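You operate a simulated robot arm through the tools that you are given. There is no shell and no other tool. Be economical: measure what you need, move in short steps, check, and stop when the job is done.

The job below is to be done with a simulated robot arm. You get a single attempt, and the scene is never put back.

Task
Glue the pipe saddle to the mounting plate and clamp it down.
Fine: glue on the plate's middle first; saddle square on the glue; brush back, glue pot shut. Set down upright: pipe saddle. A coat counts when it lies all over at full strength: go over it till it gets no stronger.

It is judged by the outcome, as a careful person would: the job done as asked, and still so three seconds after it is handed in. It fails if anything else is knocked over, pushed out of place, dropped, spilled or broken.

Robot
A 7-joint arm with a two-finger parallel gripper, fixed in place. Base frame: the origin is at the foot of the arm, x ahead of it, y to its left, z up; the work surface is at about z = 82. Units: cm, rad, N and s.
With the tool pointing down near the work surface it reaches from about 36 to 90 cm from the base axis. Its first joint turns from -2.007 to 2.007 rad. Payload 3.91 kg.
The TCP is the grasp point between the finger pads, 3 cm short of the fingertips. In the tool frame z runs along the fingers and y along their closing line. The gripper opens to 11 cm. The fingers are 2 cm wide and 1 cm thick; the gripper's body (4.8 by 11.2 cm) begins 5.5 cm behind the TCP.
Orientation is that of the tool frame in the base frame, as a unit quaternion [x, y, z, w]. With the fingers straight down and closing along the base's y, the tool's x points along the base's -x, its y along +y and its z along -z.

Tools
- The arm moves only by the tool step_arm. Its argument "deltas" is a list of rows, each an object (a shift or turn left out is 0, a gripper value left out holds the last) with "delta_pos": the shift along the tool's x, y, z in units of 40 mm (1.0 is 40 mm), a list of three; "delta_rot": the turn, a rotation vector about the tool's x, y, z in units of 8 degrees (1.0 is 8 degrees), a list of three; "claw": the closure, from 0 (fully open) to 1 (shut). In form: [{"delta_pos": [x, y, z], "delta_rot": [ax, ay, az], "claw": claw}, ...]. A call has 1 to 10 rows; each row shifts and turns the commanded pose from where the row before left it, along the tool's axes as they then stand. A call with a number of a shift or a turn outside -1 to 1 is refused whole. A row lasts 0.2 s, in which the tool goes at most 5 cm and 0.15 rad; a call with a longer step from one row to the next is refused whole, and so is a gripper value outside its range. Where a pose cannot be reached the arm comes as near as it can. A force on the tool above 90 N (or 10 N above the force at the start of the call, whichever is more), or a blocked arm, ends the call early, and 0.2 s more pass. The fingers move at their own pace (about 15.3 cm/s each) and stop on an object; they squeeze with about 28 N. The grip force told is the motor's: it shows also when the fingers shut on nothing. Time passes only in rows, and 0.2 s behind the last, so rows that do not move let the fingers close. The reply holds the time, the measured pose of the TCP, the force on the tool along the base axes, the opening and the grip force, in the units named above and with some noise, with the torque about the TCP (base axes, N m) and any sound that the robot's microphone picked up.
- Cameras (640 x 400 px; columns grow to the right, rows downward): "scene" is fixed at [40.04, 65.24, 145.06]; the picture's right is [-0.97, -0.25, 0.00], its down [-0.12, 0.47, -0.88] and it looks along [0.22, -0.85, -0.48] (base axes); focal length 343 px, centre (320, 200). "wrist" rides on the gripper at [7.2, 1.7, -10.3] in the tool frame; the picture's right is [-0.23, 0.97, 0.00], its down [-0.76, -0.18, -0.62] and it looks along [-0.61, -0.14, 0.78] (tool axes); focal length 222 px, centre (320, 200). There is no depth. A picture from a camera that has moved, and an enlarged one, comes with that camera's place and axes in the base frame and with its lens.
- camera(camera): a new picture of that camera. It takes no simulated time.
- move_column(by): slides the trunk up (or, below 0, down) by that many cm; the arm rides with it, the base frame stays. It gives what a move gives, with no picture.
- inspect(camera, box): a new picture of the part [left, top, right, bottom] of that camera's present view, enlarged. It takes no simulated time.
- finish_job(): hands the job in; it is judged then, once.

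Go step by step. Nothing tells you positions but the pictures and the camera data: compare them with the known pose of the tool, close in by small moves and look again before you grip or let go. The budget is 120 turns and 76 pictures, counting those below and the enlarged ones. Unless the task says otherwise, let go and move clear before handing in, and close with one line.

The tools are called as a command line: name --argument value ..., lists and objects as JSON in quotes. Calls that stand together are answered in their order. step_arm: Moves the arm, as the interface text tells. Its arguments: {"type":"object","properties":{"deltas":{"type":"array","items":{"type":"object","properties":{"delta_pos":{"type":"array","items":{"type":"number"}},"delta_rot":{"type":"array","items":{"type":"number"}},"claw":{"type":"number"}}}}},"required":["deltas"]} The other tools are called the same way: move_column (by) slides the trunk up or down; camera (camera) takes a picture; inspect (camera, box) takes an enlarged picture of a part of a camera's view; finish_job () hands the job in.

At the start:

```text
t: 0.0
position: [63.2, -21.01, 121.24]
ee_rot: [0.0, 1.0, 0.0, 0.0]
contact_force: [0.6, -0.8, -0.4]
moment: [-0.03, -0.01, 0.01]
finger_gap: 11.0
gripper_force: 0.0
trunk travel left (down, up): [-87.5, 11.5]
```

scene: 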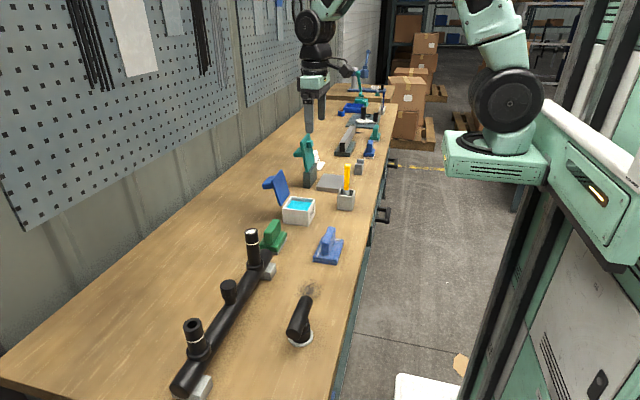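
wrist: 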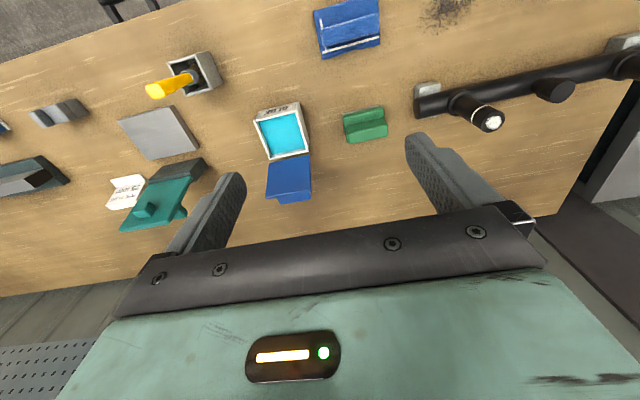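

I see a bench with a glue pot (open, blue lid, cyan glue), a brush with yellow handle in a holder, a grey plate with a teal clamp, and blue and green candidates for the saddle. I'll look closer.

inspect --camera "scene" --box '[240, 120, 400, 220]'

inspect --camera "scene" --box '[240, 200, 400, 300]'

inspect --camera "wrist" --box '[80, 0, 400, 240]'

```text
4.00 times, centred on (320, 170) of scene
camera zoom: at [40.04, 65.24, 145.06], right [-0.97, -0.25, 0.0], down [-0.12, 0.47, -0.88], along [0.22, -0.85, -0.48], focal length 1371 px, centre (320, 320)
```

zoom: 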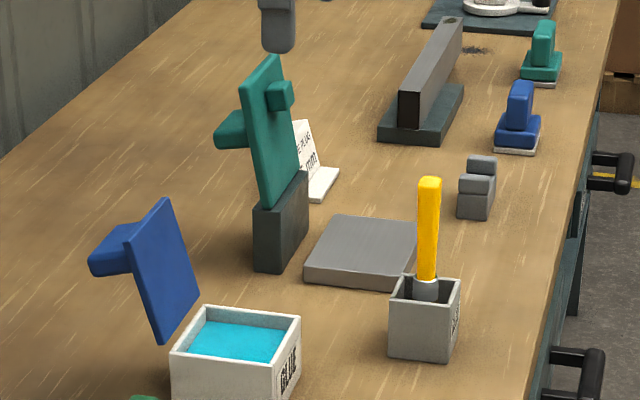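

```text
4.00 times, centred on (320, 250) of scene
camera zoom: at [40.04, 65.24, 145.06], right [-0.97, -0.25, 0.0], down [-0.12, 0.47, -0.88], along [0.22, -0.85, -0.48], focal length 1371 px, centre (320, 0)
```

zoom: 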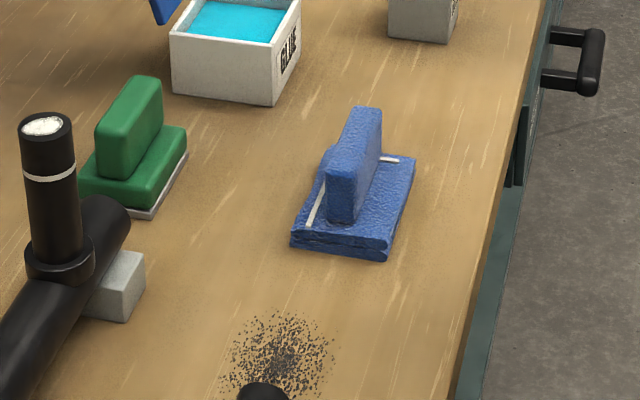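

```text
1.67 times, centred on (240, 120) of wrist
camera zoom: at [55.97, -19.32, 131.56], right [0.23, 0.97, 0.0], down [0.76, -0.18, 0.62], along [0.61, -0.14, -0.78], focal length 370 px, centre (453, 333)
```

zoom: 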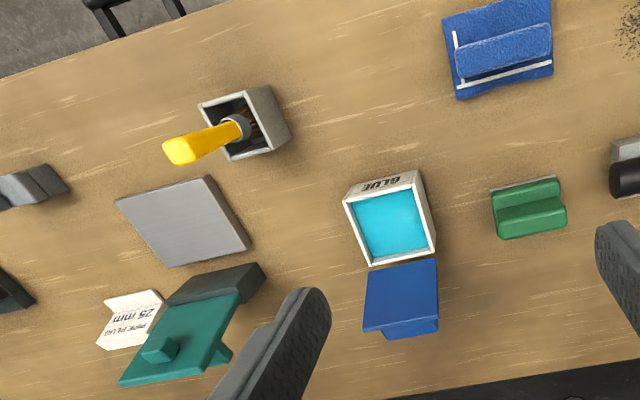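

The layout is clear, but I need to tell which item is the saddle and how the clamp works, so I'll zoom in further.

inspect --camera "scene" --box '[290, 130, 370, 180]'

inspect --camera "wrist" --box '[0, 80, 220, 240]'

inspect --camera "scene" --box '[325, 80, 405, 160]'

```text
8.00 times, centred on (330, 155) of scene
camera zoom: at [40.04, 65.24, 145.06], right [-0.97, -0.25, 0.0], down [-0.12, 0.47, -0.88], along [0.22, -0.85, -0.48], focal length 2742 px, centre (240, 560)
```

zoom: 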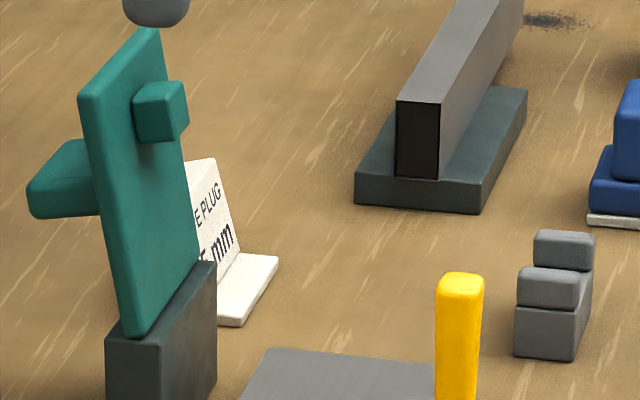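

```text
2.50 times, centred on (110, 160) of wrist
camera zoom: at [55.97, -19.32, 131.56], right [0.23, 0.97, 0.0], down [0.76, -0.18, 0.62], along [0.61, -0.14, -0.78], focal length 555 px, centre (845, 300)
```

zoom: 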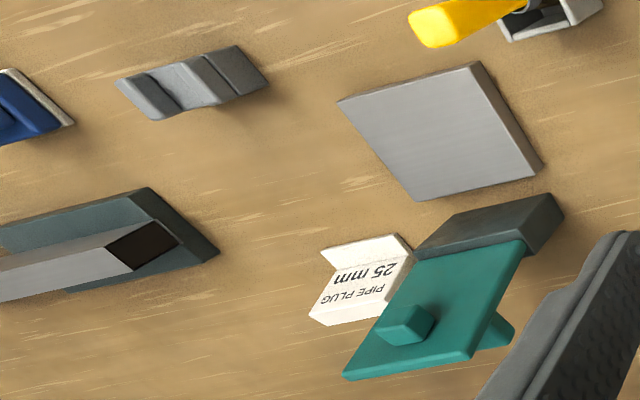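

```text
5.00 times, centred on (365, 120) of scene
camera zoom: at [40.04, 65.24, 145.06], right [-0.97, -0.25, 0.0], down [-0.12, 0.47, -0.88], along [0.22, -0.85, -0.48], focal length 1714 px, centre (95, 600)
```

zoom: 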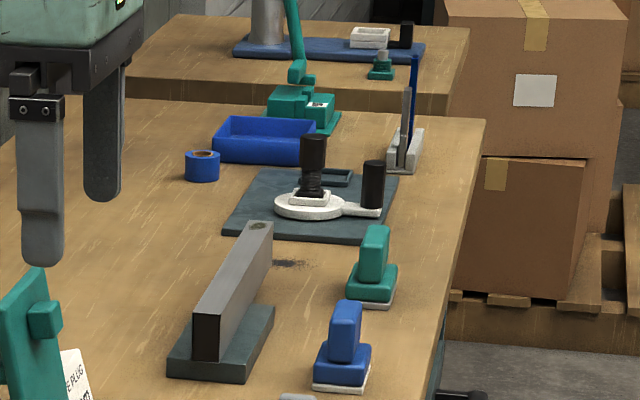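

The saddle appears to be the grey notched block near (58, -76). The plate is near (67, -59), the pot near (72, -30) and the brush near (58, -43). I'll move above the brush and look.

step_arm --deltas '[{"delta_pos": [0.2, -0.9, 0.38]}, {"delta_pos": [0.2, -0.9, 0.38]}, {"delta_pos": [0.2, -0.9, 0.38]}, {"delta_pos": [0.2, -0.9, 0.38]}, {"delta_pos": [0.2, -0.9, 0.38]}, {"delta_pos": [0.2, -0.9, 0.38]}, {}]'

camera --camera "wrist"

inspect --camera "scene" --box '[240, 110, 400, 230]'

```text
t: 1.6
position: [58.45, -42.69, 111.91]
ee_rot: [-0.001, 1.0, 0.0, 0.0]
contact_force: [-1.1, -0.6, 0.7]
moment: [0.0, -0.01, -0.02]
finger_gap: 10.99
gripper_force: 0.1
trunk travel left (down, up): [-87.5, 11.5]
```

```text
67 pictures are left
camera wrist: at [51.1, -41.07, 122.22], right [0.23, 0.97, 0.0], down [0.76, -0.18, 0.62], along [0.61, -0.14, -0.78], focal length 222 px, centre (320, 200)
```

wrist: 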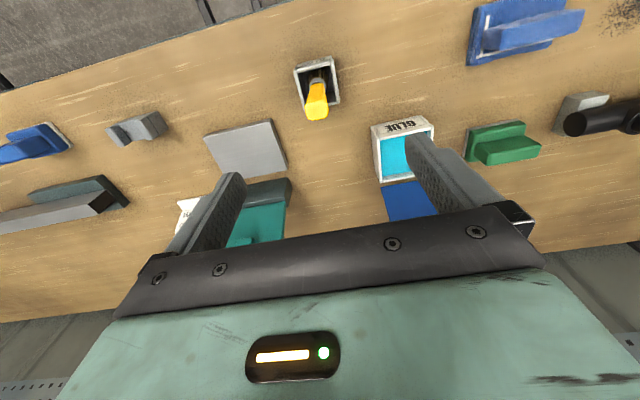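

```text
3.33 times, centred on (320, 170) of scene
camera zoom: at [40.04, 65.24, 145.06], right [-0.97, -0.25, 0.0], down [-0.12, 0.47, -0.88], along [0.22, -0.85, -0.48], focal length 1143 px, centre (320, 300)
```

zoom: 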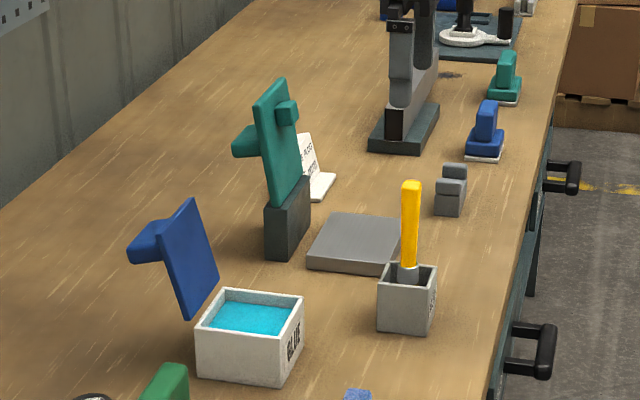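

The brush is nearly below the gripper, but I need its exact axis, so I'll zoom the wrist view.

inspect --camera "wrist" --box '[270, 40, 370, 140]'

inspect --camera "wrist" --box '[90, 80, 310, 260]'

```text
4.00 times, centred on (320, 90) of wrist
camera zoom: at [51.1, -41.07, 122.22], right [0.23, 0.97, 0.0], down [0.76, -0.18, 0.62], along [0.61, -0.14, -0.78], focal length 888 px, centre (320, 640)
```

zoom: 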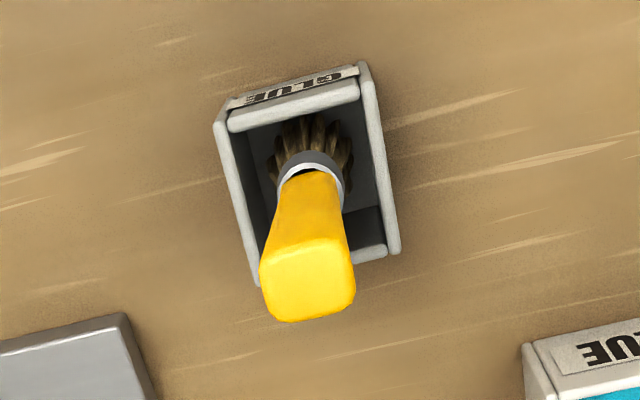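

```text
2.22 times, centred on (200, 170) of wrist
camera zoom: at [51.1, -41.07, 122.22], right [0.23, 0.97, 0.0], down [0.76, -0.18, 0.62], along [0.61, -0.14, -0.78], focal length 494 px, centre (587, 267)
```

zoom: 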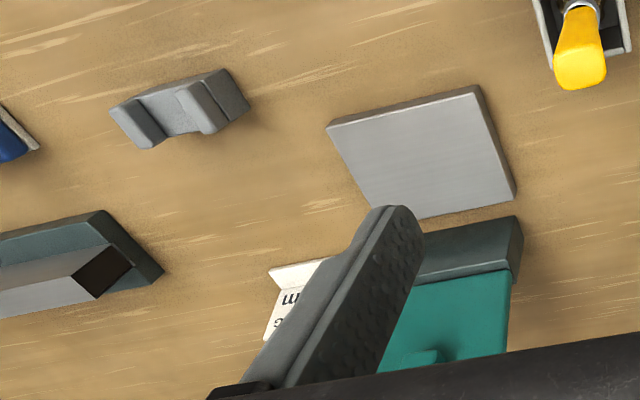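

The brush stands upright at about (57.6, -42.8), with its handle between roughly z 90 and 99. I'll descend and close on it.

step_arm --deltas '[{"delta_pos": [0.21, -0.03, 0.8]}, {"delta_pos": [0, 0, 0.9]}, {"delta_pos": [0, 0, 0.9]}, {"delta_pos": [0, 0, 0.8]}, {"delta_pos": [0, 0, 0.7]}, {}]'

inspect --camera "wrist" --box '[160, 0, 480, 220]'

```text
t: 3.0
position: [57.55, -42.98, 95.76]
ee_rot: [0.0, 1.0, 0.0, 0.0]
contact_force: [-0.2, -0.5, -0.9]
moment: [-0.02, -0.02, 0.0]
finger_gap: 10.97
gripper_force: 0.1
trunk travel left (down, up): [-87.5, 11.5]
```

```text
1.82 times, centred on (320, 110) of wrist
camera zoom: at [50.2, -41.3, 106.12], right [0.23, 0.97, 0.0], down [0.76, -0.18, 0.62], along [0.61, -0.14, -0.78], focal length 404 px, centre (320, 364)
```

zoom: 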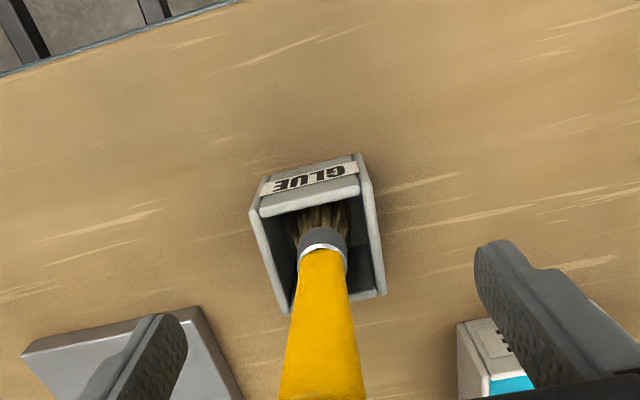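

The handle sits between the fingers, so I'll close and lift slightly.

step_arm --deltas '[{"claw": 0.6}, {"claw": 1}, {"claw": 1}, {"claw": 1}]'

step_arm --deltas '[{"delta_pos": [0, 0, -0.5]}, {"delta_pos": [0, 0, -0.8]}, {"delta_pos": [0, 0, -0.9]}, {"delta_pos": [0, 0, -0.9]}, {"delta_pos": [0, 0, -0.5]}, {}]'

inspect --camera "scene" --box '[240, 80, 400, 230]'

camera --camera "wrist"

```text
t: 4.0
position: [57.47, -43.05, 95.76]
ee_rot: [0.0, 1.0, 0.0, -0.001]
contact_force: [0.5, 0.5, 0.6]
moment: [-0.01, 0.01, -0.01]
finger_gap: 2.32
gripper_force: 27.9
trunk travel left (down, up): [-87.5, 11.5]
```

```text
t: 5.4
position: [57.73, -42.74, 110.27]
ee_rot: [0.0, 1.0, 0.0, 0.0]
contact_force: [0.5, 0.5, 0.0]
moment: [-0.02, 0.01, -0.02]
finger_gap: 2.3
gripper_force: 28.5
trunk travel left (down, up): [-87.5, 11.5]
```

```text
2.67 times, centred on (320, 155) of scene
camera zoom: at [40.04, 65.24, 145.06], right [-0.97, -0.25, 0.0], down [-0.12, 0.47, -0.88], along [0.22, -0.85, -0.48], focal length 914 px, centre (320, 320)
```

zoom: 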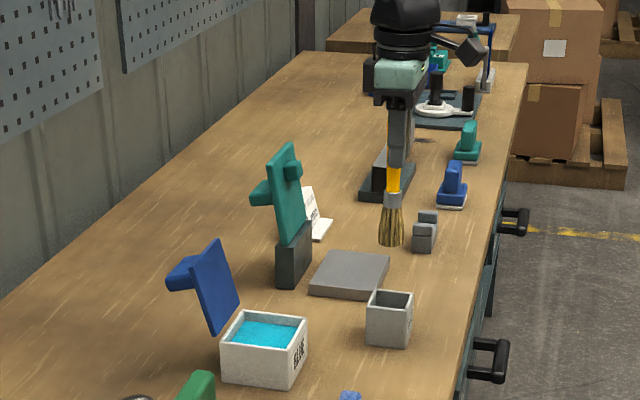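

```text
61 pictures are left
camera wrist: at [50.4, -41.07, 120.57], right [0.23, 0.97, 0.0], down [0.76, -0.18, 0.62], along [0.61, -0.14, -0.78], focal length 222 px, centre (320, 200)
```

wrist: 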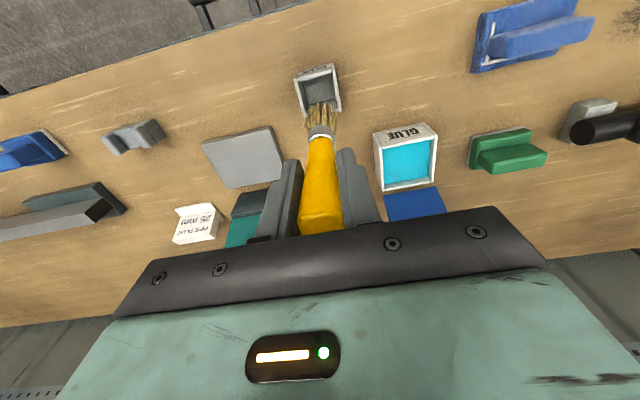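

The brush is held with its tip about 13.2 cm below the TCP. I'll carry it over the glue pot, near (72.2, -30.4).

step_arm --deltas '[{"delta_pos": [-0.72, 0.61, 0]}, {"delta_pos": [-0.72, 0.61, 0]}, {"delta_pos": [-0.72, 0.61, 0]}, {"delta_pos": [-0.72, 0.61, 0]}, {"delta_pos": [-0.72, 0.61, 0]}, {"delta_pos": [0, 0, 0.9]}, {"delta_pos": [0, 0, 0.9]}, {}]'

inspect --camera "scene" --box '[250, 130, 350, 230]'

inspect --camera "wrist" --box '[220, 60, 420, 220]'

```text
t: 7.2
position: [71.92, -30.51, 102.75]
ee_rot: [0.0, 1.0, 0.0, 0.0]
contact_force: [0.2, 0.0, -0.7]
moment: [0.03, 0.0, 0.03]
finger_gap: 2.33
gripper_force: 28.2
trunk travel left (down, up): [-87.5, 11.5]
```

```text
4.00 times, centred on (300, 180) of scene
camera zoom: at [40.04, 65.24, 145.06], right [-0.97, -0.25, 0.0], down [-0.12, 0.47, -0.88], along [0.22, -0.85, -0.48], focal length 1371 px, centre (400, 280)
```

zoom: 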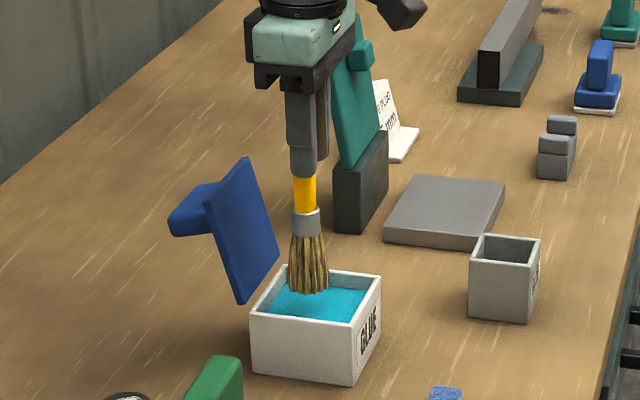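

```text
2.50 times, centred on (320, 140) of wrist
camera zoom: at [64.67, -28.8, 113.2], right [0.23, 0.97, 0.0], down [0.76, -0.18, 0.62], along [0.61, -0.14, -0.78], focal length 555 px, centre (320, 350)
```

zoom: 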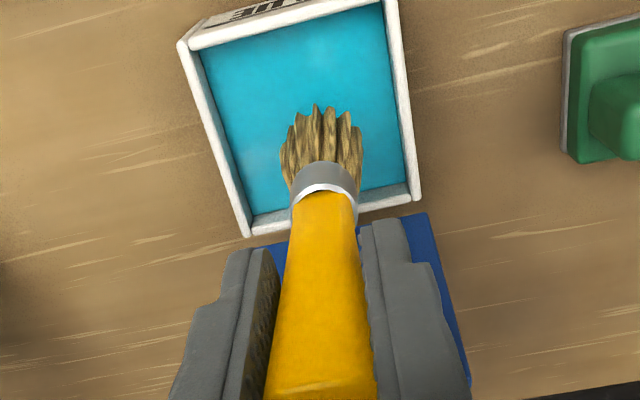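

The brush is centred over the pot. I'll dip it about 1.5–2 cm into the glue, then raise it.

step_arm --deltas '[{"delta_pos": [0, -0.05, 0.6]}, {"delta_pos": [0, 0, 0.4]}, {"delta_pos": [0, 0, 0.2]}, {}, {"delta_pos": [0, 0, 0.05]}, {}]'

inspect --camera "scene" --box '[250, 130, 350, 230]'

```text
t: 8.6
position: [71.95, -30.8, 98.08]
ee_rot: [0.0, 1.0, -0.001, 0.0]
contact_force: [2.5, -1.9, 26.4]
moment: [-0.5, -0.23, -0.06]
finger_gap: 2.28
gripper_force: 28.4
trunk travel left (down, up): [-87.5, 11.5]
```

```text
4.00 times, centred on (300, 180) of scene
camera zoom: at [40.04, 65.24, 145.06], right [-0.97, -0.25, 0.0], down [-0.12, 0.47, -0.88], along [0.22, -0.85, -0.48], focal length 1371 px, centre (400, 280)
```

zoom: 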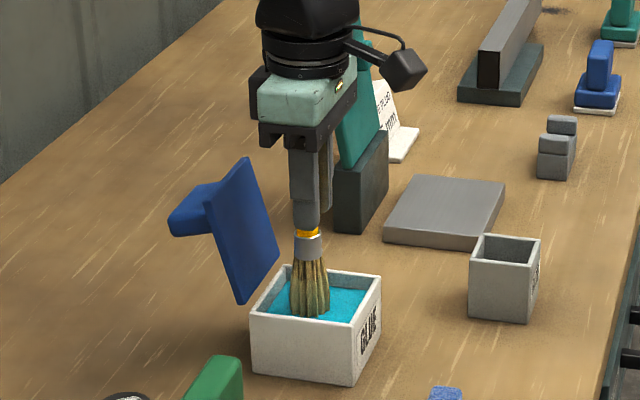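

Contact force rose to 26 N and the handle slid up in the grip, probably against the palm. I'll raise the brush and check it.

step_arm --deltas '[{"delta_pos": [0, 0, -0.4]}, {"delta_pos": [0, 0, -0.7]}, {"delta_pos": [0, 0, -0.7]}, {}]'

inspect --camera "scene" --box '[250, 130, 350, 230]'

inspect --camera "wrist" --box '[220, 60, 420, 220]'

```text
t: 9.6
position: [72.11, -30.58, 105.24]
ee_rot: [0.0, 1.0, 0.0, 0.0]
contact_force: [0.6, -0.4, -1.2]
moment: [-0.01, -0.01, -0.03]
finger_gap: 2.3
gripper_force: 28.0
trunk travel left (down, up): [-87.5, 11.5]
```

```text
4.00 times, centred on (300, 180) of scene
camera zoom: at [40.04, 65.24, 145.06], right [-0.97, -0.25, 0.0], down [-0.12, 0.47, -0.88], along [0.22, -0.85, -0.48], focal length 1371 px, centre (400, 280)
```

zoom: 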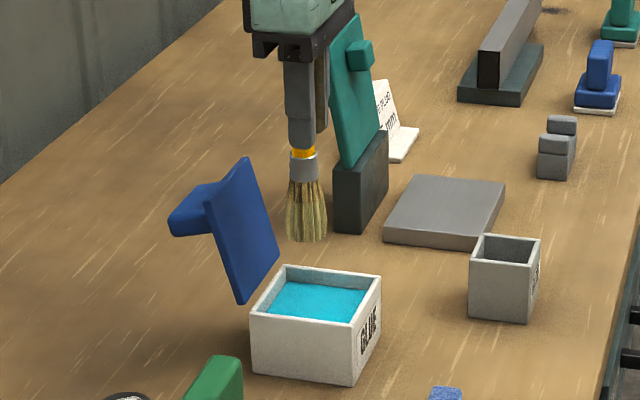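

```text
2.50 times, centred on (320, 140) of wrist
camera zoom: at [64.77, -28.98, 115.55], right [0.23, 0.97, 0.0], down [0.76, -0.18, 0.62], along [0.61, -0.14, -0.78], focal length 555 px, centre (320, 350)
```

zoom: 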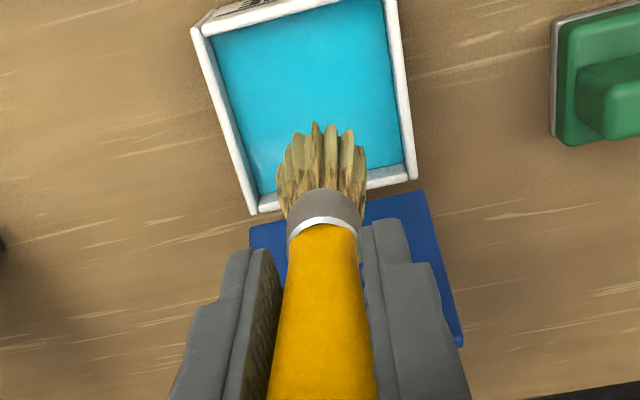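

The brush looks tinted with glue, with its tip now about 11.6 cm below the TCP. I'll carry it over the plate's middle, keeping clear of the open clamp flap.

step_arm --deltas '[{"delta_pos": [0.7, -0.6, 0]}, {"delta_pos": [0.7, -0.6, 0]}, {"delta_pos": [0, -0.95, 0]}, {"delta_pos": [0, -0.95, 0]}, {"delta_pos": [0, -0.95, 0]}, {"delta_pos": [0, -0.95, 0]}, {"delta_pos": [0, -0.95, 0]}, {"delta_pos": [0, -0.95, 0]}, {}]'

inspect --camera "scene" --box '[280, 110, 380, 210]'

camera --camera "wrist"

```text
t: 11.6
position: [66.32, -58.21, 105.25]
ee_rot: [0.0, 1.0, 0.001, 0.0]
contact_force: [0.8, -0.7, -1.0]
moment: [0.0, 0.0, 0.0]
finger_gap: 2.3
gripper_force: 27.9
trunk travel left (down, up): [-87.5, 11.5]
```

```text
4.00 times, centred on (330, 160) of scene
camera zoom: at [40.04, 65.24, 145.06], right [-0.97, -0.25, 0.0], down [-0.12, 0.47, -0.88], along [0.22, -0.85, -0.48], focal length 1371 px, centre (280, 360)
```

zoom: 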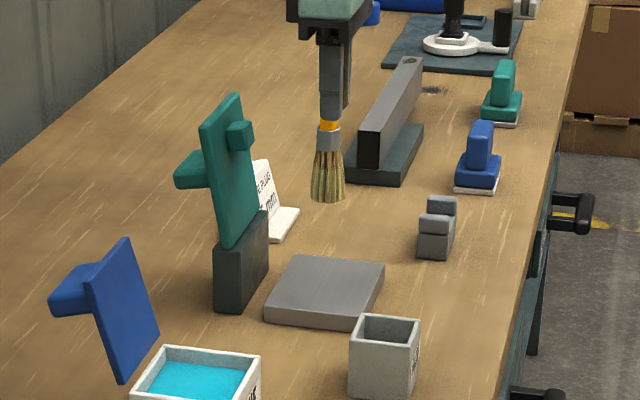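

```text
54 pictures are left
camera wrist: at [59.03, -56.51, 115.63], right [0.23, 0.97, 0.0], down [0.76, -0.18, 0.62], along [0.61, -0.14, -0.78], focal length 222 px, centre (320, 200)
```

wrist: 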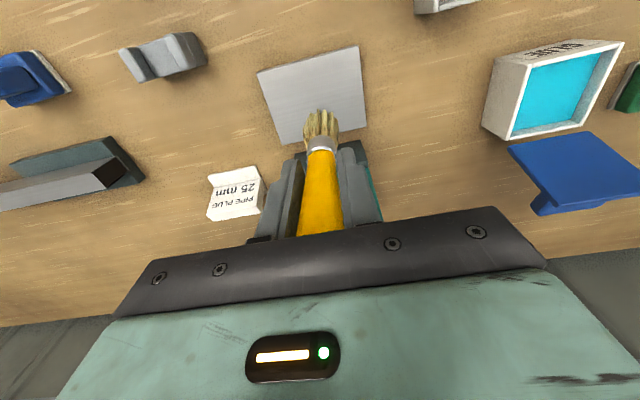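

The plate's centre is about (66.8, -59.0) and it is square to the base axes. I'll lower the brush to just above contact, then touch down gently.

step_arm --deltas '[{"delta_pos": [-0.12, -0.2, 0.7]}, {"delta_pos": [0, 0, 0.7]}, {"delta_pos": [0, 0, 0.7]}, {"delta_pos": [0, 0, 0.15]}, {}]'

inspect --camera "scene" --box '[280, 110, 380, 210]'

```text
t: 12.8
position: [66.81, -59.0, 95.95]
ee_rot: [0.0, 1.0, 0.0, 0.001]
contact_force: [0.2, 0.4, -1.0]
moment: [0.05, 0.0, 0.01]
finger_gap: 2.31
gripper_force: 28.0
trunk travel left (down, up): [-87.5, 11.5]
```

```text
4.00 times, centred on (330, 160) of scene
camera zoom: at [40.04, 65.24, 145.06], right [-0.97, -0.25, 0.0], down [-0.12, 0.47, -0.88], along [0.22, -0.85, -0.48], focal length 1371 px, centre (280, 360)
```

zoom: 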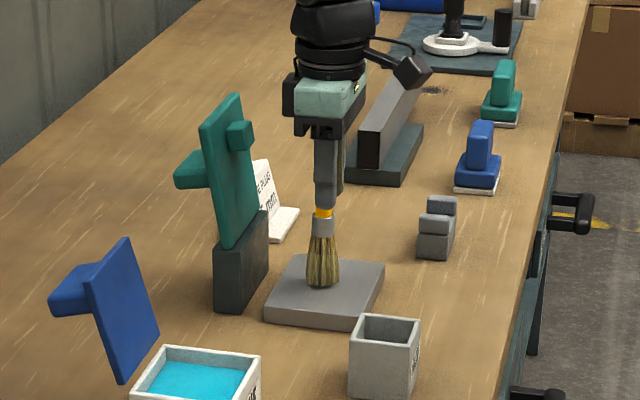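

The tip is about at the plate surface. I'll press slightly and make a short test stroke along y.

step_arm --deltas '[{"delta_pos": [0, 0, 0.05]}, {"delta_pos": [0, 0.2, 0.02]}, {"delta_pos": [0, 0.2, 0]}, {"delta_pos": [0, -0.3, 0]}, {"delta_pos": [0, -0.3, 0]}, {"delta_pos": [0, -0.2, 0]}, {"delta_pos": [0, 0.2, 0]}, {"delta_pos": [0, 0.2, 0]}]'

inspect --camera "wrist" --box '[220, 0, 420, 160]'

```text
t: 14.6
position: [66.95, -59.03, 95.77]
ee_rot: [0.0, 1.0, 0.001, 0.0]
contact_force: [0.2, -0.2, -1.0]
moment: [-0.01, -0.01, 0.01]
finger_gap: 2.3
gripper_force: 28.1
trunk travel left (down, up): [-87.5, 11.5]
```

```text
2.50 times, centred on (320, 80) of wrist
camera zoom: at [59.67, -57.34, 106.11], right [0.23, 0.97, 0.0], down [0.76, -0.18, 0.62], along [0.61, -0.14, -0.78], focal length 555 px, centre (320, 500)
```

zoom: 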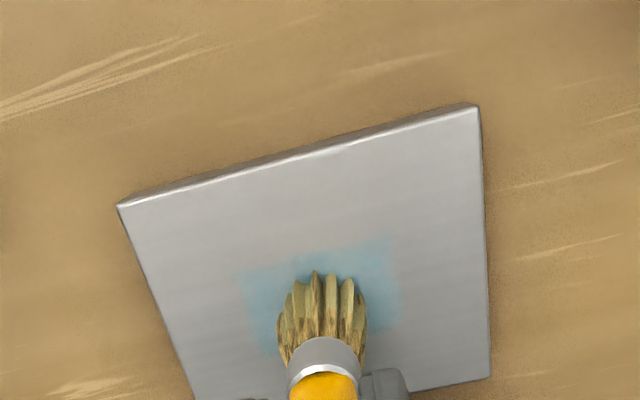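

Glue is going on faintly, in a patch around the middle. I'll work over that area with repeated strokes.

step_arm --deltas '[{"delta_pos": [0.35, 0.5, 0]}, {"delta_pos": [0, -0.5, 0]}, {"delta_pos": [0, -0.5, 0]}, {"delta_pos": [-0.35, 0, 0]}, {"delta_pos": [0, 0.5, 0]}, {"delta_pos": [0, 0.5, 0]}, {"delta_pos": [-0.35, 0, 0]}, {"delta_pos": [0, -0.5, 0]}, {"delta_pos": [0, -0.5, 0]}, {"delta_pos": [0.35, 0.5, 0]}]'

inspect --camera "wrist" --box '[220, 0, 420, 160]'

```text
t: 16.8
position: [66.96, -59.17, 95.72]
ee_rot: [0.0, 1.0, 0.0, 0.0]
contact_force: [0.7, 0.7, 1.7]
moment: [0.12, 0.04, 0.02]
finger_gap: 2.3
gripper_force: 28.4
trunk travel left (down, up): [-87.5, 11.5]
```

```text
2.50 times, centred on (320, 80) of wrist
camera zoom: at [59.59, -57.52, 106.1], right [0.23, 0.97, 0.0], down [0.76, -0.18, 0.62], along [0.61, -0.14, -0.78], focal length 555 px, centre (320, 500)
```

zoom: 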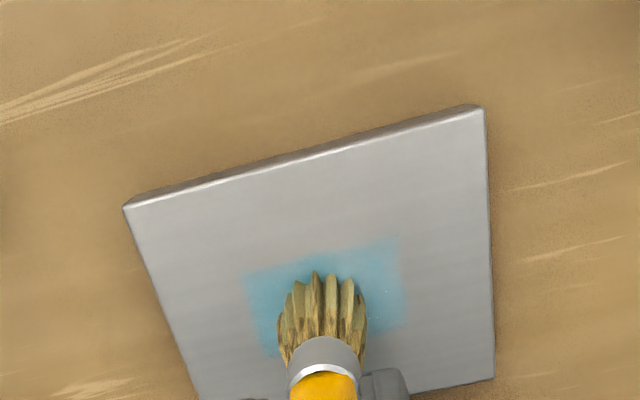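

The patch keeps the same outline and is getting stronger. I'll continue with two more rounds.

step_arm --deltas '[{"delta_pos": [0.35, 0.5, 0]}, {"delta_pos": [0, -0.5, 0]}, {"delta_pos": [0, -0.5, 0]}, {"delta_pos": [-0.35, 0, 0]}, {"delta_pos": [0, 0.5, 0]}, {"delta_pos": [0, 0.5, 0]}, {"delta_pos": [-0.35, 0, 0]}, {"delta_pos": [0, -0.5, 0]}, {"delta_pos": [0, -0.5, 0]}, {"delta_pos": [0.35, 0.5, 0]}]'

step_arm --deltas '[{"delta_pos": [0.35, 0.5, 0]}, {"delta_pos": [0, -0.5, 0]}, {"delta_pos": [0, -0.5, 0]}, {"delta_pos": [-0.35, 0, 0]}, {"delta_pos": [0, 0.5, 0]}, {"delta_pos": [0, 0.5, 0]}, {"delta_pos": [-0.35, 0, 0]}, {"delta_pos": [0, -0.5, 0]}, {"delta_pos": [0, -0.5, 0]}, {"delta_pos": [0.35, 0.5, 0]}]'

inspect --camera "wrist" --box '[220, 0, 420, 160]'

```text
t: 19.0
position: [67.01, -59.15, 95.95]
ee_rot: [0.0, 1.0, 0.0, 0.0]
contact_force: [0.0, -0.6, -1.6]
moment: [-0.04, -0.01, 0.01]
finger_gap: 2.31
gripper_force: 28.1
trunk travel left (down, up): [-87.5, 11.5]
```

```text
t: 21.2
position: [66.95, -59.09, 95.73]
ee_rot: [0.0, 1.0, 0.0, 0.0]
contact_force: [-0.8, 0.7, 3.8]
moment: [0.23, 0.04, 0.01]
finger_gap: 2.31
gripper_force: 28.1
trunk travel left (down, up): [-87.5, 11.5]
```

```text
2.50 times, centred on (320, 80) of wrist
camera zoom: at [59.62, -57.39, 106.12], right [0.23, 0.97, 0.0], down [0.76, -0.18, 0.62], along [0.61, -0.14, -0.78], focal length 555 px, centre (320, 500)
```

zoom: 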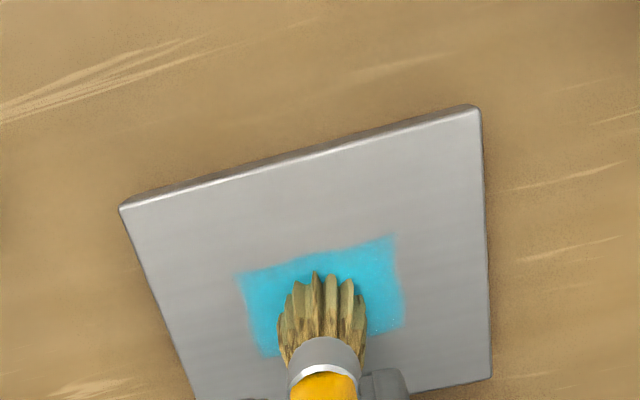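

Much stronger. I'll do two more rounds and compare.

step_arm --deltas '[{"delta_pos": [0.35, 0.5, 0]}, {"delta_pos": [0, -0.5, 0]}, {"delta_pos": [0, -0.5, 0]}, {"delta_pos": [-0.35, 0, 0]}, {"delta_pos": [0, 0.5, 0]}, {"delta_pos": [0, 0.5, 0]}, {"delta_pos": [-0.35, 0, 0]}, {"delta_pos": [0, -0.5, 0]}, {"delta_pos": [0, -0.5, 0]}, {"delta_pos": [0.35, 0.5, 0]}]'

step_arm --deltas '[{"delta_pos": [0.35, 0.5, 0]}, {"delta_pos": [0, -0.5, 0]}, {"delta_pos": [0, -0.5, 0]}, {"delta_pos": [-0.35, 0, 0]}, {"delta_pos": [0, 0.5, 0]}, {"delta_pos": [0, 0.5, 0]}, {"delta_pos": [-0.35, 0, 0]}, {"delta_pos": [0, -0.5, 0]}, {"delta_pos": [0, -0.5, 0]}, {"delta_pos": [0.35, 0.5, 0]}]'

inspect --camera "wrist" --box '[220, 0, 420, 160]'

```text
t: 23.4
position: [66.74, -59.08, 95.87]
ee_rot: [0.0, 1.0, 0.001, 0.001]
contact_force: [-0.1, 0.3, 2.6]
moment: [0.18, 0.03, 0.02]
finger_gap: 2.29
gripper_force: 28.0
trunk travel left (down, up): [-87.5, 11.5]
```

```text
t: 25.6
position: [66.91, -59.05, 95.66]
ee_rot: [-0.001, 1.0, 0.0, 0.001]
contact_force: [0.0, 0.9, 8.2]
moment: [0.08, -0.16, -0.02]
finger_gap: 2.29
gripper_force: 28.0
trunk travel left (down, up): [-87.5, 11.5]
```

```text
2.50 times, centred on (320, 80) of wrist
camera zoom: at [59.66, -57.33, 106.08], right [0.23, 0.97, 0.0], down [0.76, -0.18, 0.62], along [0.61, -0.14, -0.78], focal length 555 px, centre (320, 500)
```

zoom: 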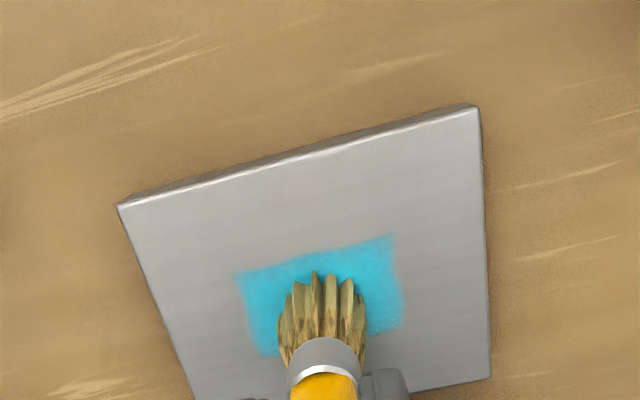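

The colour hasn't changed since the last look, so it seems to be at full strength. I'll lift and view the whole coat.

step_arm --deltas '[{"delta_pos": [0, 0, -0.5]}, {"delta_pos": [0, 0, -0.8]}, {"delta_pos": [0, 0, -0.8]}, {"delta_pos": [0, 0.7, -0.4]}, {"delta_pos": [0, 0.9, 0]}, {"delta_pos": [0, 0.9, 0]}, {}]'

inspect --camera "scene" --box '[290, 150, 370, 210]'

inspect --camera "wrist" --box '[100, 30, 340, 210]'

```text
t: 27.2
position: [66.96, -49.0, 105.81]
ee_rot: [-0.001, 1.0, 0.0, 0.0]
contact_force: [-0.2, 0.2, -1.3]
moment: [-0.02, 0.01, -0.04]
finger_gap: 2.32
gripper_force: 28.0
trunk travel left (down, up): [-87.5, 11.5]
```

```text
6.67 times, centred on (330, 180) of scene
camera zoom: at [40.04, 65.24, 145.06], right [-0.97, -0.25, 0.0], down [-0.12, 0.47, -0.88], along [0.22, -0.85, -0.48], focal length 2285 px, centre (253, 333)
```

zoom: 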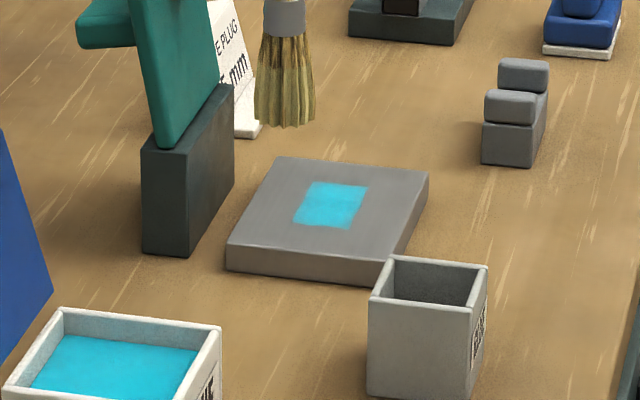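

```text
2.22 times, centred on (220, 120) of wrist
camera zoom: at [59.68, -47.34, 116.16], right [0.23, 0.97, 0.0], down [0.76, -0.18, 0.62], along [0.61, -0.14, -0.78], focal length 494 px, centre (542, 378)
```

zoom: 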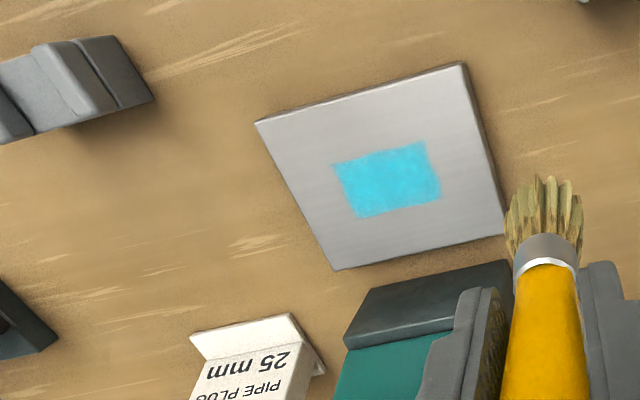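

The coat looks near full but slightly mottled, so I'll zoom in.

inspect --camera "wrist" --box '[210, 80, 310, 140]'

```text
6.40 times, centred on (260, 110) of wrist
camera zoom: at [59.68, -47.34, 116.16], right [0.23, 0.97, 0.0], down [0.76, -0.18, 0.62], along [0.61, -0.14, -0.78], focal length 1422 px, centre (704, 776)
```

zoom: 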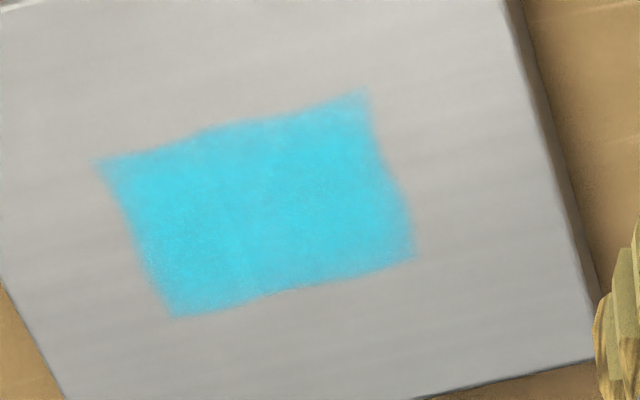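

Most of it is solid, but the corners look a touch weaker. I'll re-dip once and go over the patch again, slightly wider.

step_arm --deltas '[{"delta_pos": [-0.25, 0.91, 0]}, {"delta_pos": [-0.25, 0.91, 0]}, {"delta_pos": [-0.25, 0.91, 0]}, {"delta_pos": [-0.25, 0.91, 0]}, {"delta_pos": [-0.25, 0.91, 0]}, {}, {"delta_pos": [0, 0, 0.8]}, {"delta_pos": [0, 0, 0.7]}, {"delta_pos": [0, 0, 0.28]}, {}]'

step_arm --deltas '[{"delta_pos": [0, 0, 0.06]}, {"delta_pos": [0, 0, -0.4]}, {"delta_pos": [0, 0, -0.8]}, {"delta_pos": [0, 0, -0.6]}, {}]'

inspect --camera "scene" --box '[250, 130, 350, 230]'

```text
t: 29.4
position: [71.91, -30.85, 98.66]
ee_rot: [0.0, 1.0, -0.001, 0.0]
contact_force: [0.8, 0.3, -1.7]
moment: [0.02, 0.04, -0.02]
finger_gap: 2.27
gripper_force: 27.9
trunk travel left (down, up): [-87.5, 11.5]
```

```text
t: 30.6
position: [71.84, -30.85, 105.59]
ee_rot: [0.0, 1.0, -0.001, 0.0]
contact_force: [0.5, 0.2, -1.2]
moment: [-0.03, 0.01, 0.01]
finger_gap: 2.28
gripper_force: 28.0
trunk travel left (down, up): [-87.5, 11.5]
```

```text
4.00 times, centred on (300, 180) of scene
camera zoom: at [40.04, 65.24, 145.06], right [-0.97, -0.25, 0.0], down [-0.12, 0.47, -0.88], along [0.22, -0.85, -0.48], focal length 1371 px, centre (400, 280)
```

zoom: 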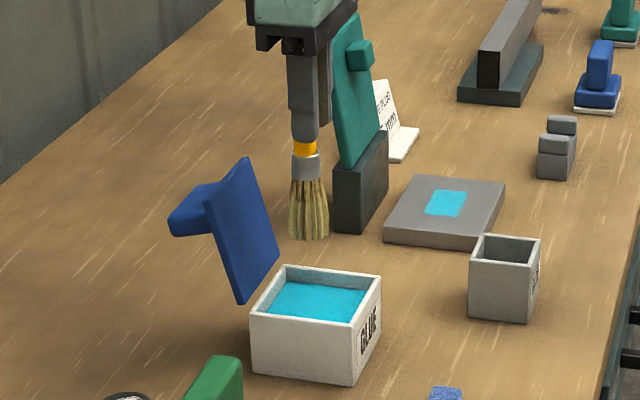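

Re-dipped without trouble. Next I'll go back over the plate and touch down.

step_arm --deltas '[{"delta_pos": [0.62, -0.6, 0]}, {"delta_pos": [0.62, -0.6, 0]}, {"delta_pos": [0, -0.97, 0]}, {"delta_pos": [0, -0.97, 0]}, {"delta_pos": [0, -0.97, 0]}, {"delta_pos": [0, -0.97, 0]}, {"delta_pos": [0, -0.97, 0]}, {"delta_pos": [0, -0.98, 0]}, {}]'

step_arm --deltas '[{"delta_pos": [0, 0, 0.8]}, {"delta_pos": [0, 0, 0.8]}, {"delta_pos": [0, 0, 0.7]}, {"delta_pos": [0, 0, 0.16]}, {}]'

```text
t: 32.6
position: [66.9, -59.23, 105.84]
ee_rot: [0.0, 1.0, 0.0, 0.0]
contact_force: [0.3, 0.3, -1.1]
moment: [-0.01, 0.02, 0.02]
finger_gap: 2.28
gripper_force: 28.0
trunk travel left (down, up): [-87.5, 11.5]
```

```text
t: 33.8
position: [67.16, -59.15, 96.04]
ee_rot: [0.0, 1.0, -0.001, 0.001]
contact_force: [-0.5, 0.4, 7.4]
moment: [0.32, -0.01, 0.01]
finger_gap: 2.3
gripper_force: 27.2
trunk travel left (down, up): [-87.5, 11.5]
```

Light contact. I'll brush two rounds, slightly wider than before.

step_arm --deltas '[{"delta_pos": [0.45, 0.6, 0]}, {"delta_pos": [0, -0.6, 0]}, {"delta_pos": [0, -0.6, 0]}, {"delta_pos": [-0.4, 0, 0]}, {"delta_pos": [0, 0.6, 0]}, {"delta_pos": [0, 0.6, 0]}, {"delta_pos": [-0.4, 0, 0]}, {"delta_pos": [0, -0.6, 0]}, {"delta_pos": [0, -0.6, 0]}, {"delta_pos": [0.35, 0.6, 0]}]'

step_arm --deltas '[{"delta_pos": [0.4, 0.6, 0]}, {"delta_pos": [0, -0.6, 0]}, {"delta_pos": [0, -0.6, 0]}, {"delta_pos": [-0.4, 0, 0]}, {"delta_pos": [0, 0.6, 0]}, {"delta_pos": [0, 0.6, 0]}, {"delta_pos": [-0.4, 0, 0]}, {"delta_pos": [0, -0.6, 0]}, {"delta_pos": [0, -0.6, 0]}, {"delta_pos": [0.4, 0.6, 0]}]'

step_arm --deltas '[{"delta_pos": [0, 0, -0.5]}, {"delta_pos": [0, 0, -0.8]}, {"delta_pos": [0, 0, -0.8]}, {"delta_pos": [0, 0.7, -0.4]}, {"delta_pos": [0, 0.9, 0]}, {"delta_pos": [0, 0.9, 0]}, {}]'

inspect --camera "wrist" --box '[210, 80, 310, 140]'

```text
t: 36.0
position: [66.94, -58.92, 95.98]
ee_rot: [0.0, 1.0, -0.001, 0.0]
contact_force: [-0.9, 1.9, 3.6]
moment: [0.16, -0.08, 0.02]
finger_gap: 2.33
gripper_force: 28.3
trunk travel left (down, up): [-87.5, 11.5]
```

```text
t: 38.2
position: [67.11, -59.2, 96.02]
ee_rot: [0.0, 1.0, 0.001, -0.001]
contact_force: [-0.4, -0.4, -0.8]
moment: [-0.03, 0.01, -0.03]
finger_gap: 2.33
gripper_force: 28.2
trunk travel left (down, up): [-87.5, 11.5]
```

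```text
t: 39.8
position: [67.05, -48.92, 105.97]
ee_rot: [0.0, 1.0, 0.0, 0.0]
contact_force: [0.1, 0.2, -0.8]
moment: [-0.02, 0.02, 0.0]
finger_gap: 2.3
gripper_force: 27.7
trunk travel left (down, up): [-87.5, 11.5]
```

```text
6.40 times, centred on (260, 110) of wrist
camera zoom: at [59.7, -47.12, 116.26], right [0.23, 0.97, 0.0], down [0.76, -0.18, 0.62], along [0.61, -0.14, -0.78], focal length 1422 px, centre (704, 776)
```

zoom: 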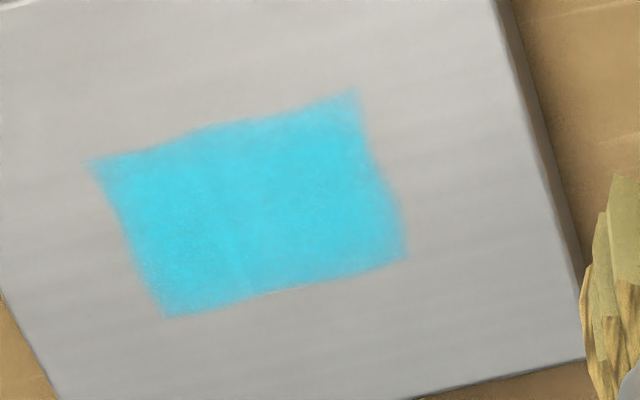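

The coat is unchanged after the extra pass, so it is at full strength, centred about (66.9, -58.9). Next I'll take the brush back to its holder.

step_arm --deltas '[{"delta_pos": [0.8, 0.5, 0]}, {"delta_pos": [0.8, 0.5, 0]}, {"delta_pos": [0.78, 0.5, 0]}, {}, {"delta_pos": [0, 0, 0.7]}, {}]'

inspect --camera "wrist" --box '[220, 20, 420, 180]'

inspect --camera "scene" --box '[300, 130, 400, 230]'

```text
t: 41.2
position: [57.35, -43.3, 102.91]
ee_rot: [0.0, 1.0, 0.0, 0.0]
contact_force: [0.4, 0.6, -0.7]
moment: [0.01, 0.01, -0.01]
finger_gap: 2.31
gripper_force: 28.6
trunk travel left (down, up): [-87.5, 11.5]
```

```text
2.50 times, centred on (320, 100) of wrist
camera zoom: at [50.01, -41.58, 113.28], right [0.23, 0.97, 0.0], down [0.76, -0.18, 0.62], along [0.61, -0.14, -0.78], focal length 555 px, centre (320, 450)
```

zoom: 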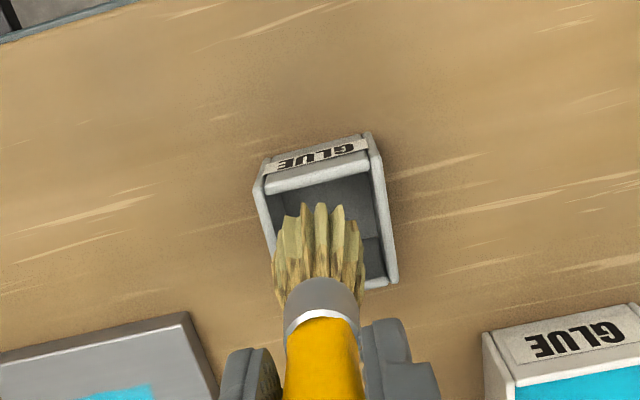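

```text
4.00 times, centred on (350, 180) of scene
camera zoom: at [40.04, 65.24, 145.06], right [-0.97, -0.25, 0.0], down [-0.12, 0.47, -0.88], along [0.22, -0.85, -0.48], focal length 1371 px, centre (200, 280)
```

zoom: 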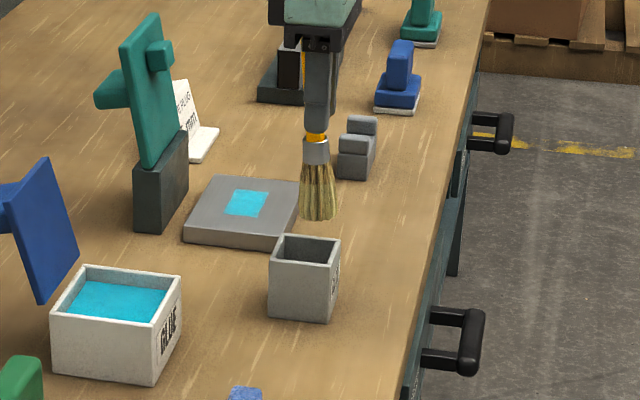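

The holder centre is about (57.6, -43.0). I'll nudge over it and lower the brush in.

step_arm --deltas '[{"delta_pos": [-0.05, 0.08, 0]}, {}, {"delta_pos": [0, 0, 0.4]}, {"delta_pos": [0, 0, 0.5]}, {"delta_pos": [0, 0, 0.5]}, {}]'

inspect --camera "wrist" --box '[220, 20, 420, 180]'

```text
t: 42.6
position: [57.69, -42.88, 97.7]
ee_rot: [0.0, 1.0, 0.0, 0.0]
contact_force: [-0.2, 0.8, -0.8]
moment: [0.02, 0.02, 0.0]
finger_gap: 2.31
gripper_force: 28.3
trunk travel left (down, up): [-87.5, 11.5]
```

```text
2.50 times, centred on (320, 100) of wrist
camera zoom: at [50.38, -41.18, 107.95], right [0.23, 0.97, 0.0], down [0.76, -0.18, 0.62], along [0.61, -0.14, -0.78], focal length 555 px, centre (320, 450)
```

zoom: 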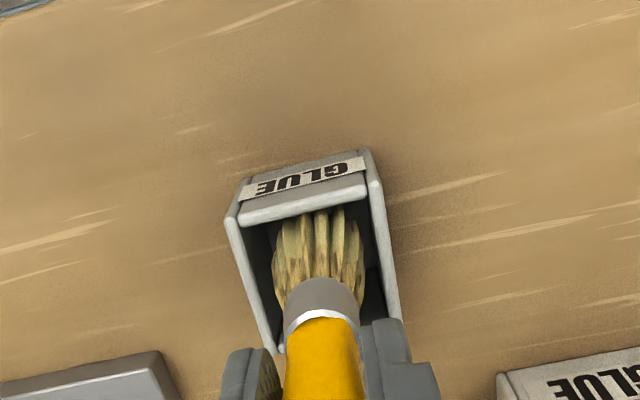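

The bristles are inside the cup, so I'll lower gently to the bottom.

step_arm --deltas '[{"delta_pos": [0, 0, 0.4]}, {"delta_pos": [0, 0, 0.3]}, {"delta_pos": [0, 0, 0.1]}, {}]'

```text
t: 43.6
position: [57.61, -42.69, 94.37]
ee_rot: [0.0, 1.0, 0.0, 0.0]
contact_force: [-0.1, 0.2, -0.7]
moment: [0.01, 0.03, 0.01]
finger_gap: 2.3
gripper_force: 27.9
trunk travel left (down, up): [-87.5, 11.5]
```

step_arm --deltas '[{"delta_pos": [0, 0, 0.06]}, {"delta_pos": [0, 0, 0.06]}, {}]'

inspect --camera "wrist" --box '[220, 20, 420, 180]'

```text
t: 44.4
position: [57.65, -42.64, 93.77]
ee_rot: [0.0, 1.0, -0.001, 0.0]
contact_force: [0.0, 0.6, -0.5]
moment: [-0.03, 0.02, 0.0]
finger_gap: 2.33
gripper_force: 27.8
trunk travel left (down, up): [-87.5, 11.5]
```

```text
2.50 times, centred on (320, 100) of wrist
camera zoom: at [50.33, -40.99, 104.13], right [0.23, 0.97, 0.0], down [0.76, -0.18, 0.62], along [0.61, -0.14, -0.78], focal length 555 px, centre (320, 450)
```

zoom: 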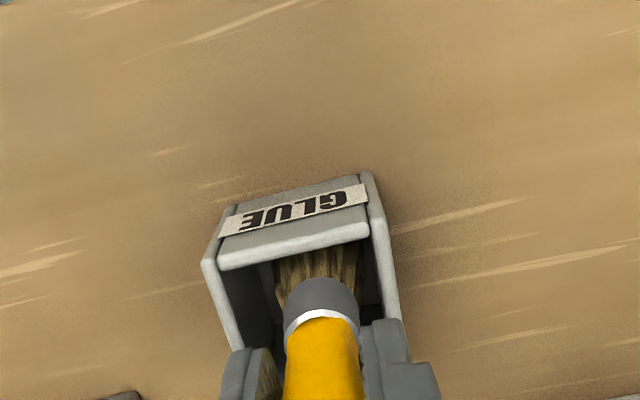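

Still no bottom contact. I'll go down a little more in small steps.

step_arm --deltas '[{"delta_pos": [0, 0, 0.06]}, {}, {"delta_pos": [0, 0, 0.06]}, {}]'

```text
t: 45.4
position: [57.62, -42.67, 93.48]
ee_rot: [0.001, 1.0, 0.0, 0.002]
contact_force: [-0.8, 1.2, 26.5]
moment: [0.14, -0.02, -0.01]
finger_gap: 2.34
gripper_force: 28.3
trunk travel left (down, up): [-87.5, 11.5]
```

The brush is seated. I'll release and rise straight up.

step_arm --deltas '[{"delta_pos": [0, 0, -0.04]}, {"claw": 0.5}, {"claw": 0.2}, {"claw": 0.2}, {"delta_pos": [0, 0, -0.7]}, {"delta_pos": [0, 0, -0.9]}, {"delta_pos": [0, 0, -0.9]}, {"delta_pos": [0, 0, -0.9]}, {"delta_pos": [0, 0, -0.9]}, {}]'

inspect --camera "scene" --box '[230, 110, 390, 230]'

camera --camera "wrist"

```text
t: 47.6
position: [57.37, -42.74, 110.57]
ee_rot: [0.0, 1.0, 0.001, -0.001]
contact_force: [-0.3, -0.1, 0.3]
moment: [0.01, 0.02, -0.03]
finger_gap: 8.79
gripper_force: 0.0
trunk travel left (down, up): [-87.5, 11.5]
```

```text
3.33 times, centred on (310, 170) of scene
camera zoom: at [40.04, 65.24, 145.06], right [-0.97, -0.25, 0.0], down [-0.12, 0.47, -0.88], along [0.22, -0.85, -0.48], focal length 1143 px, centre (353, 300)
```

zoom: 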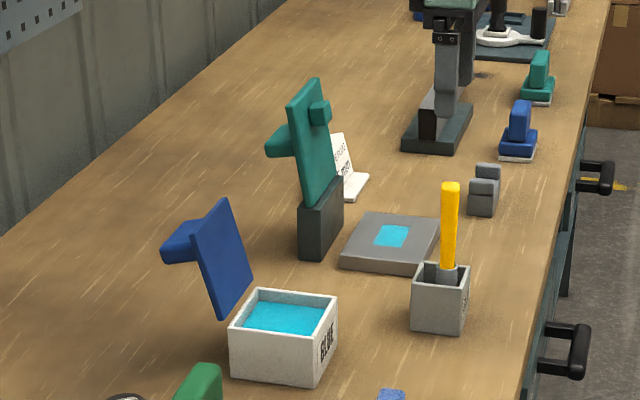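

```text
38 pictures are left
camera wrist: at [50.15, -41.07, 120.9], right [0.23, 0.97, 0.0], down [0.76, -0.18, 0.62], along [0.61, -0.14, -0.78], focal length 222 px, centre (320, 200)
```

wrist: 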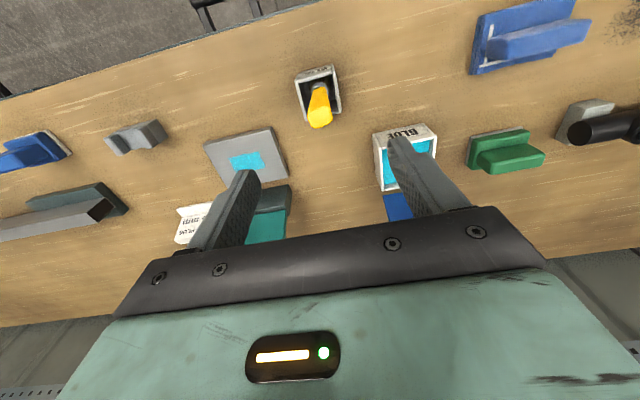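

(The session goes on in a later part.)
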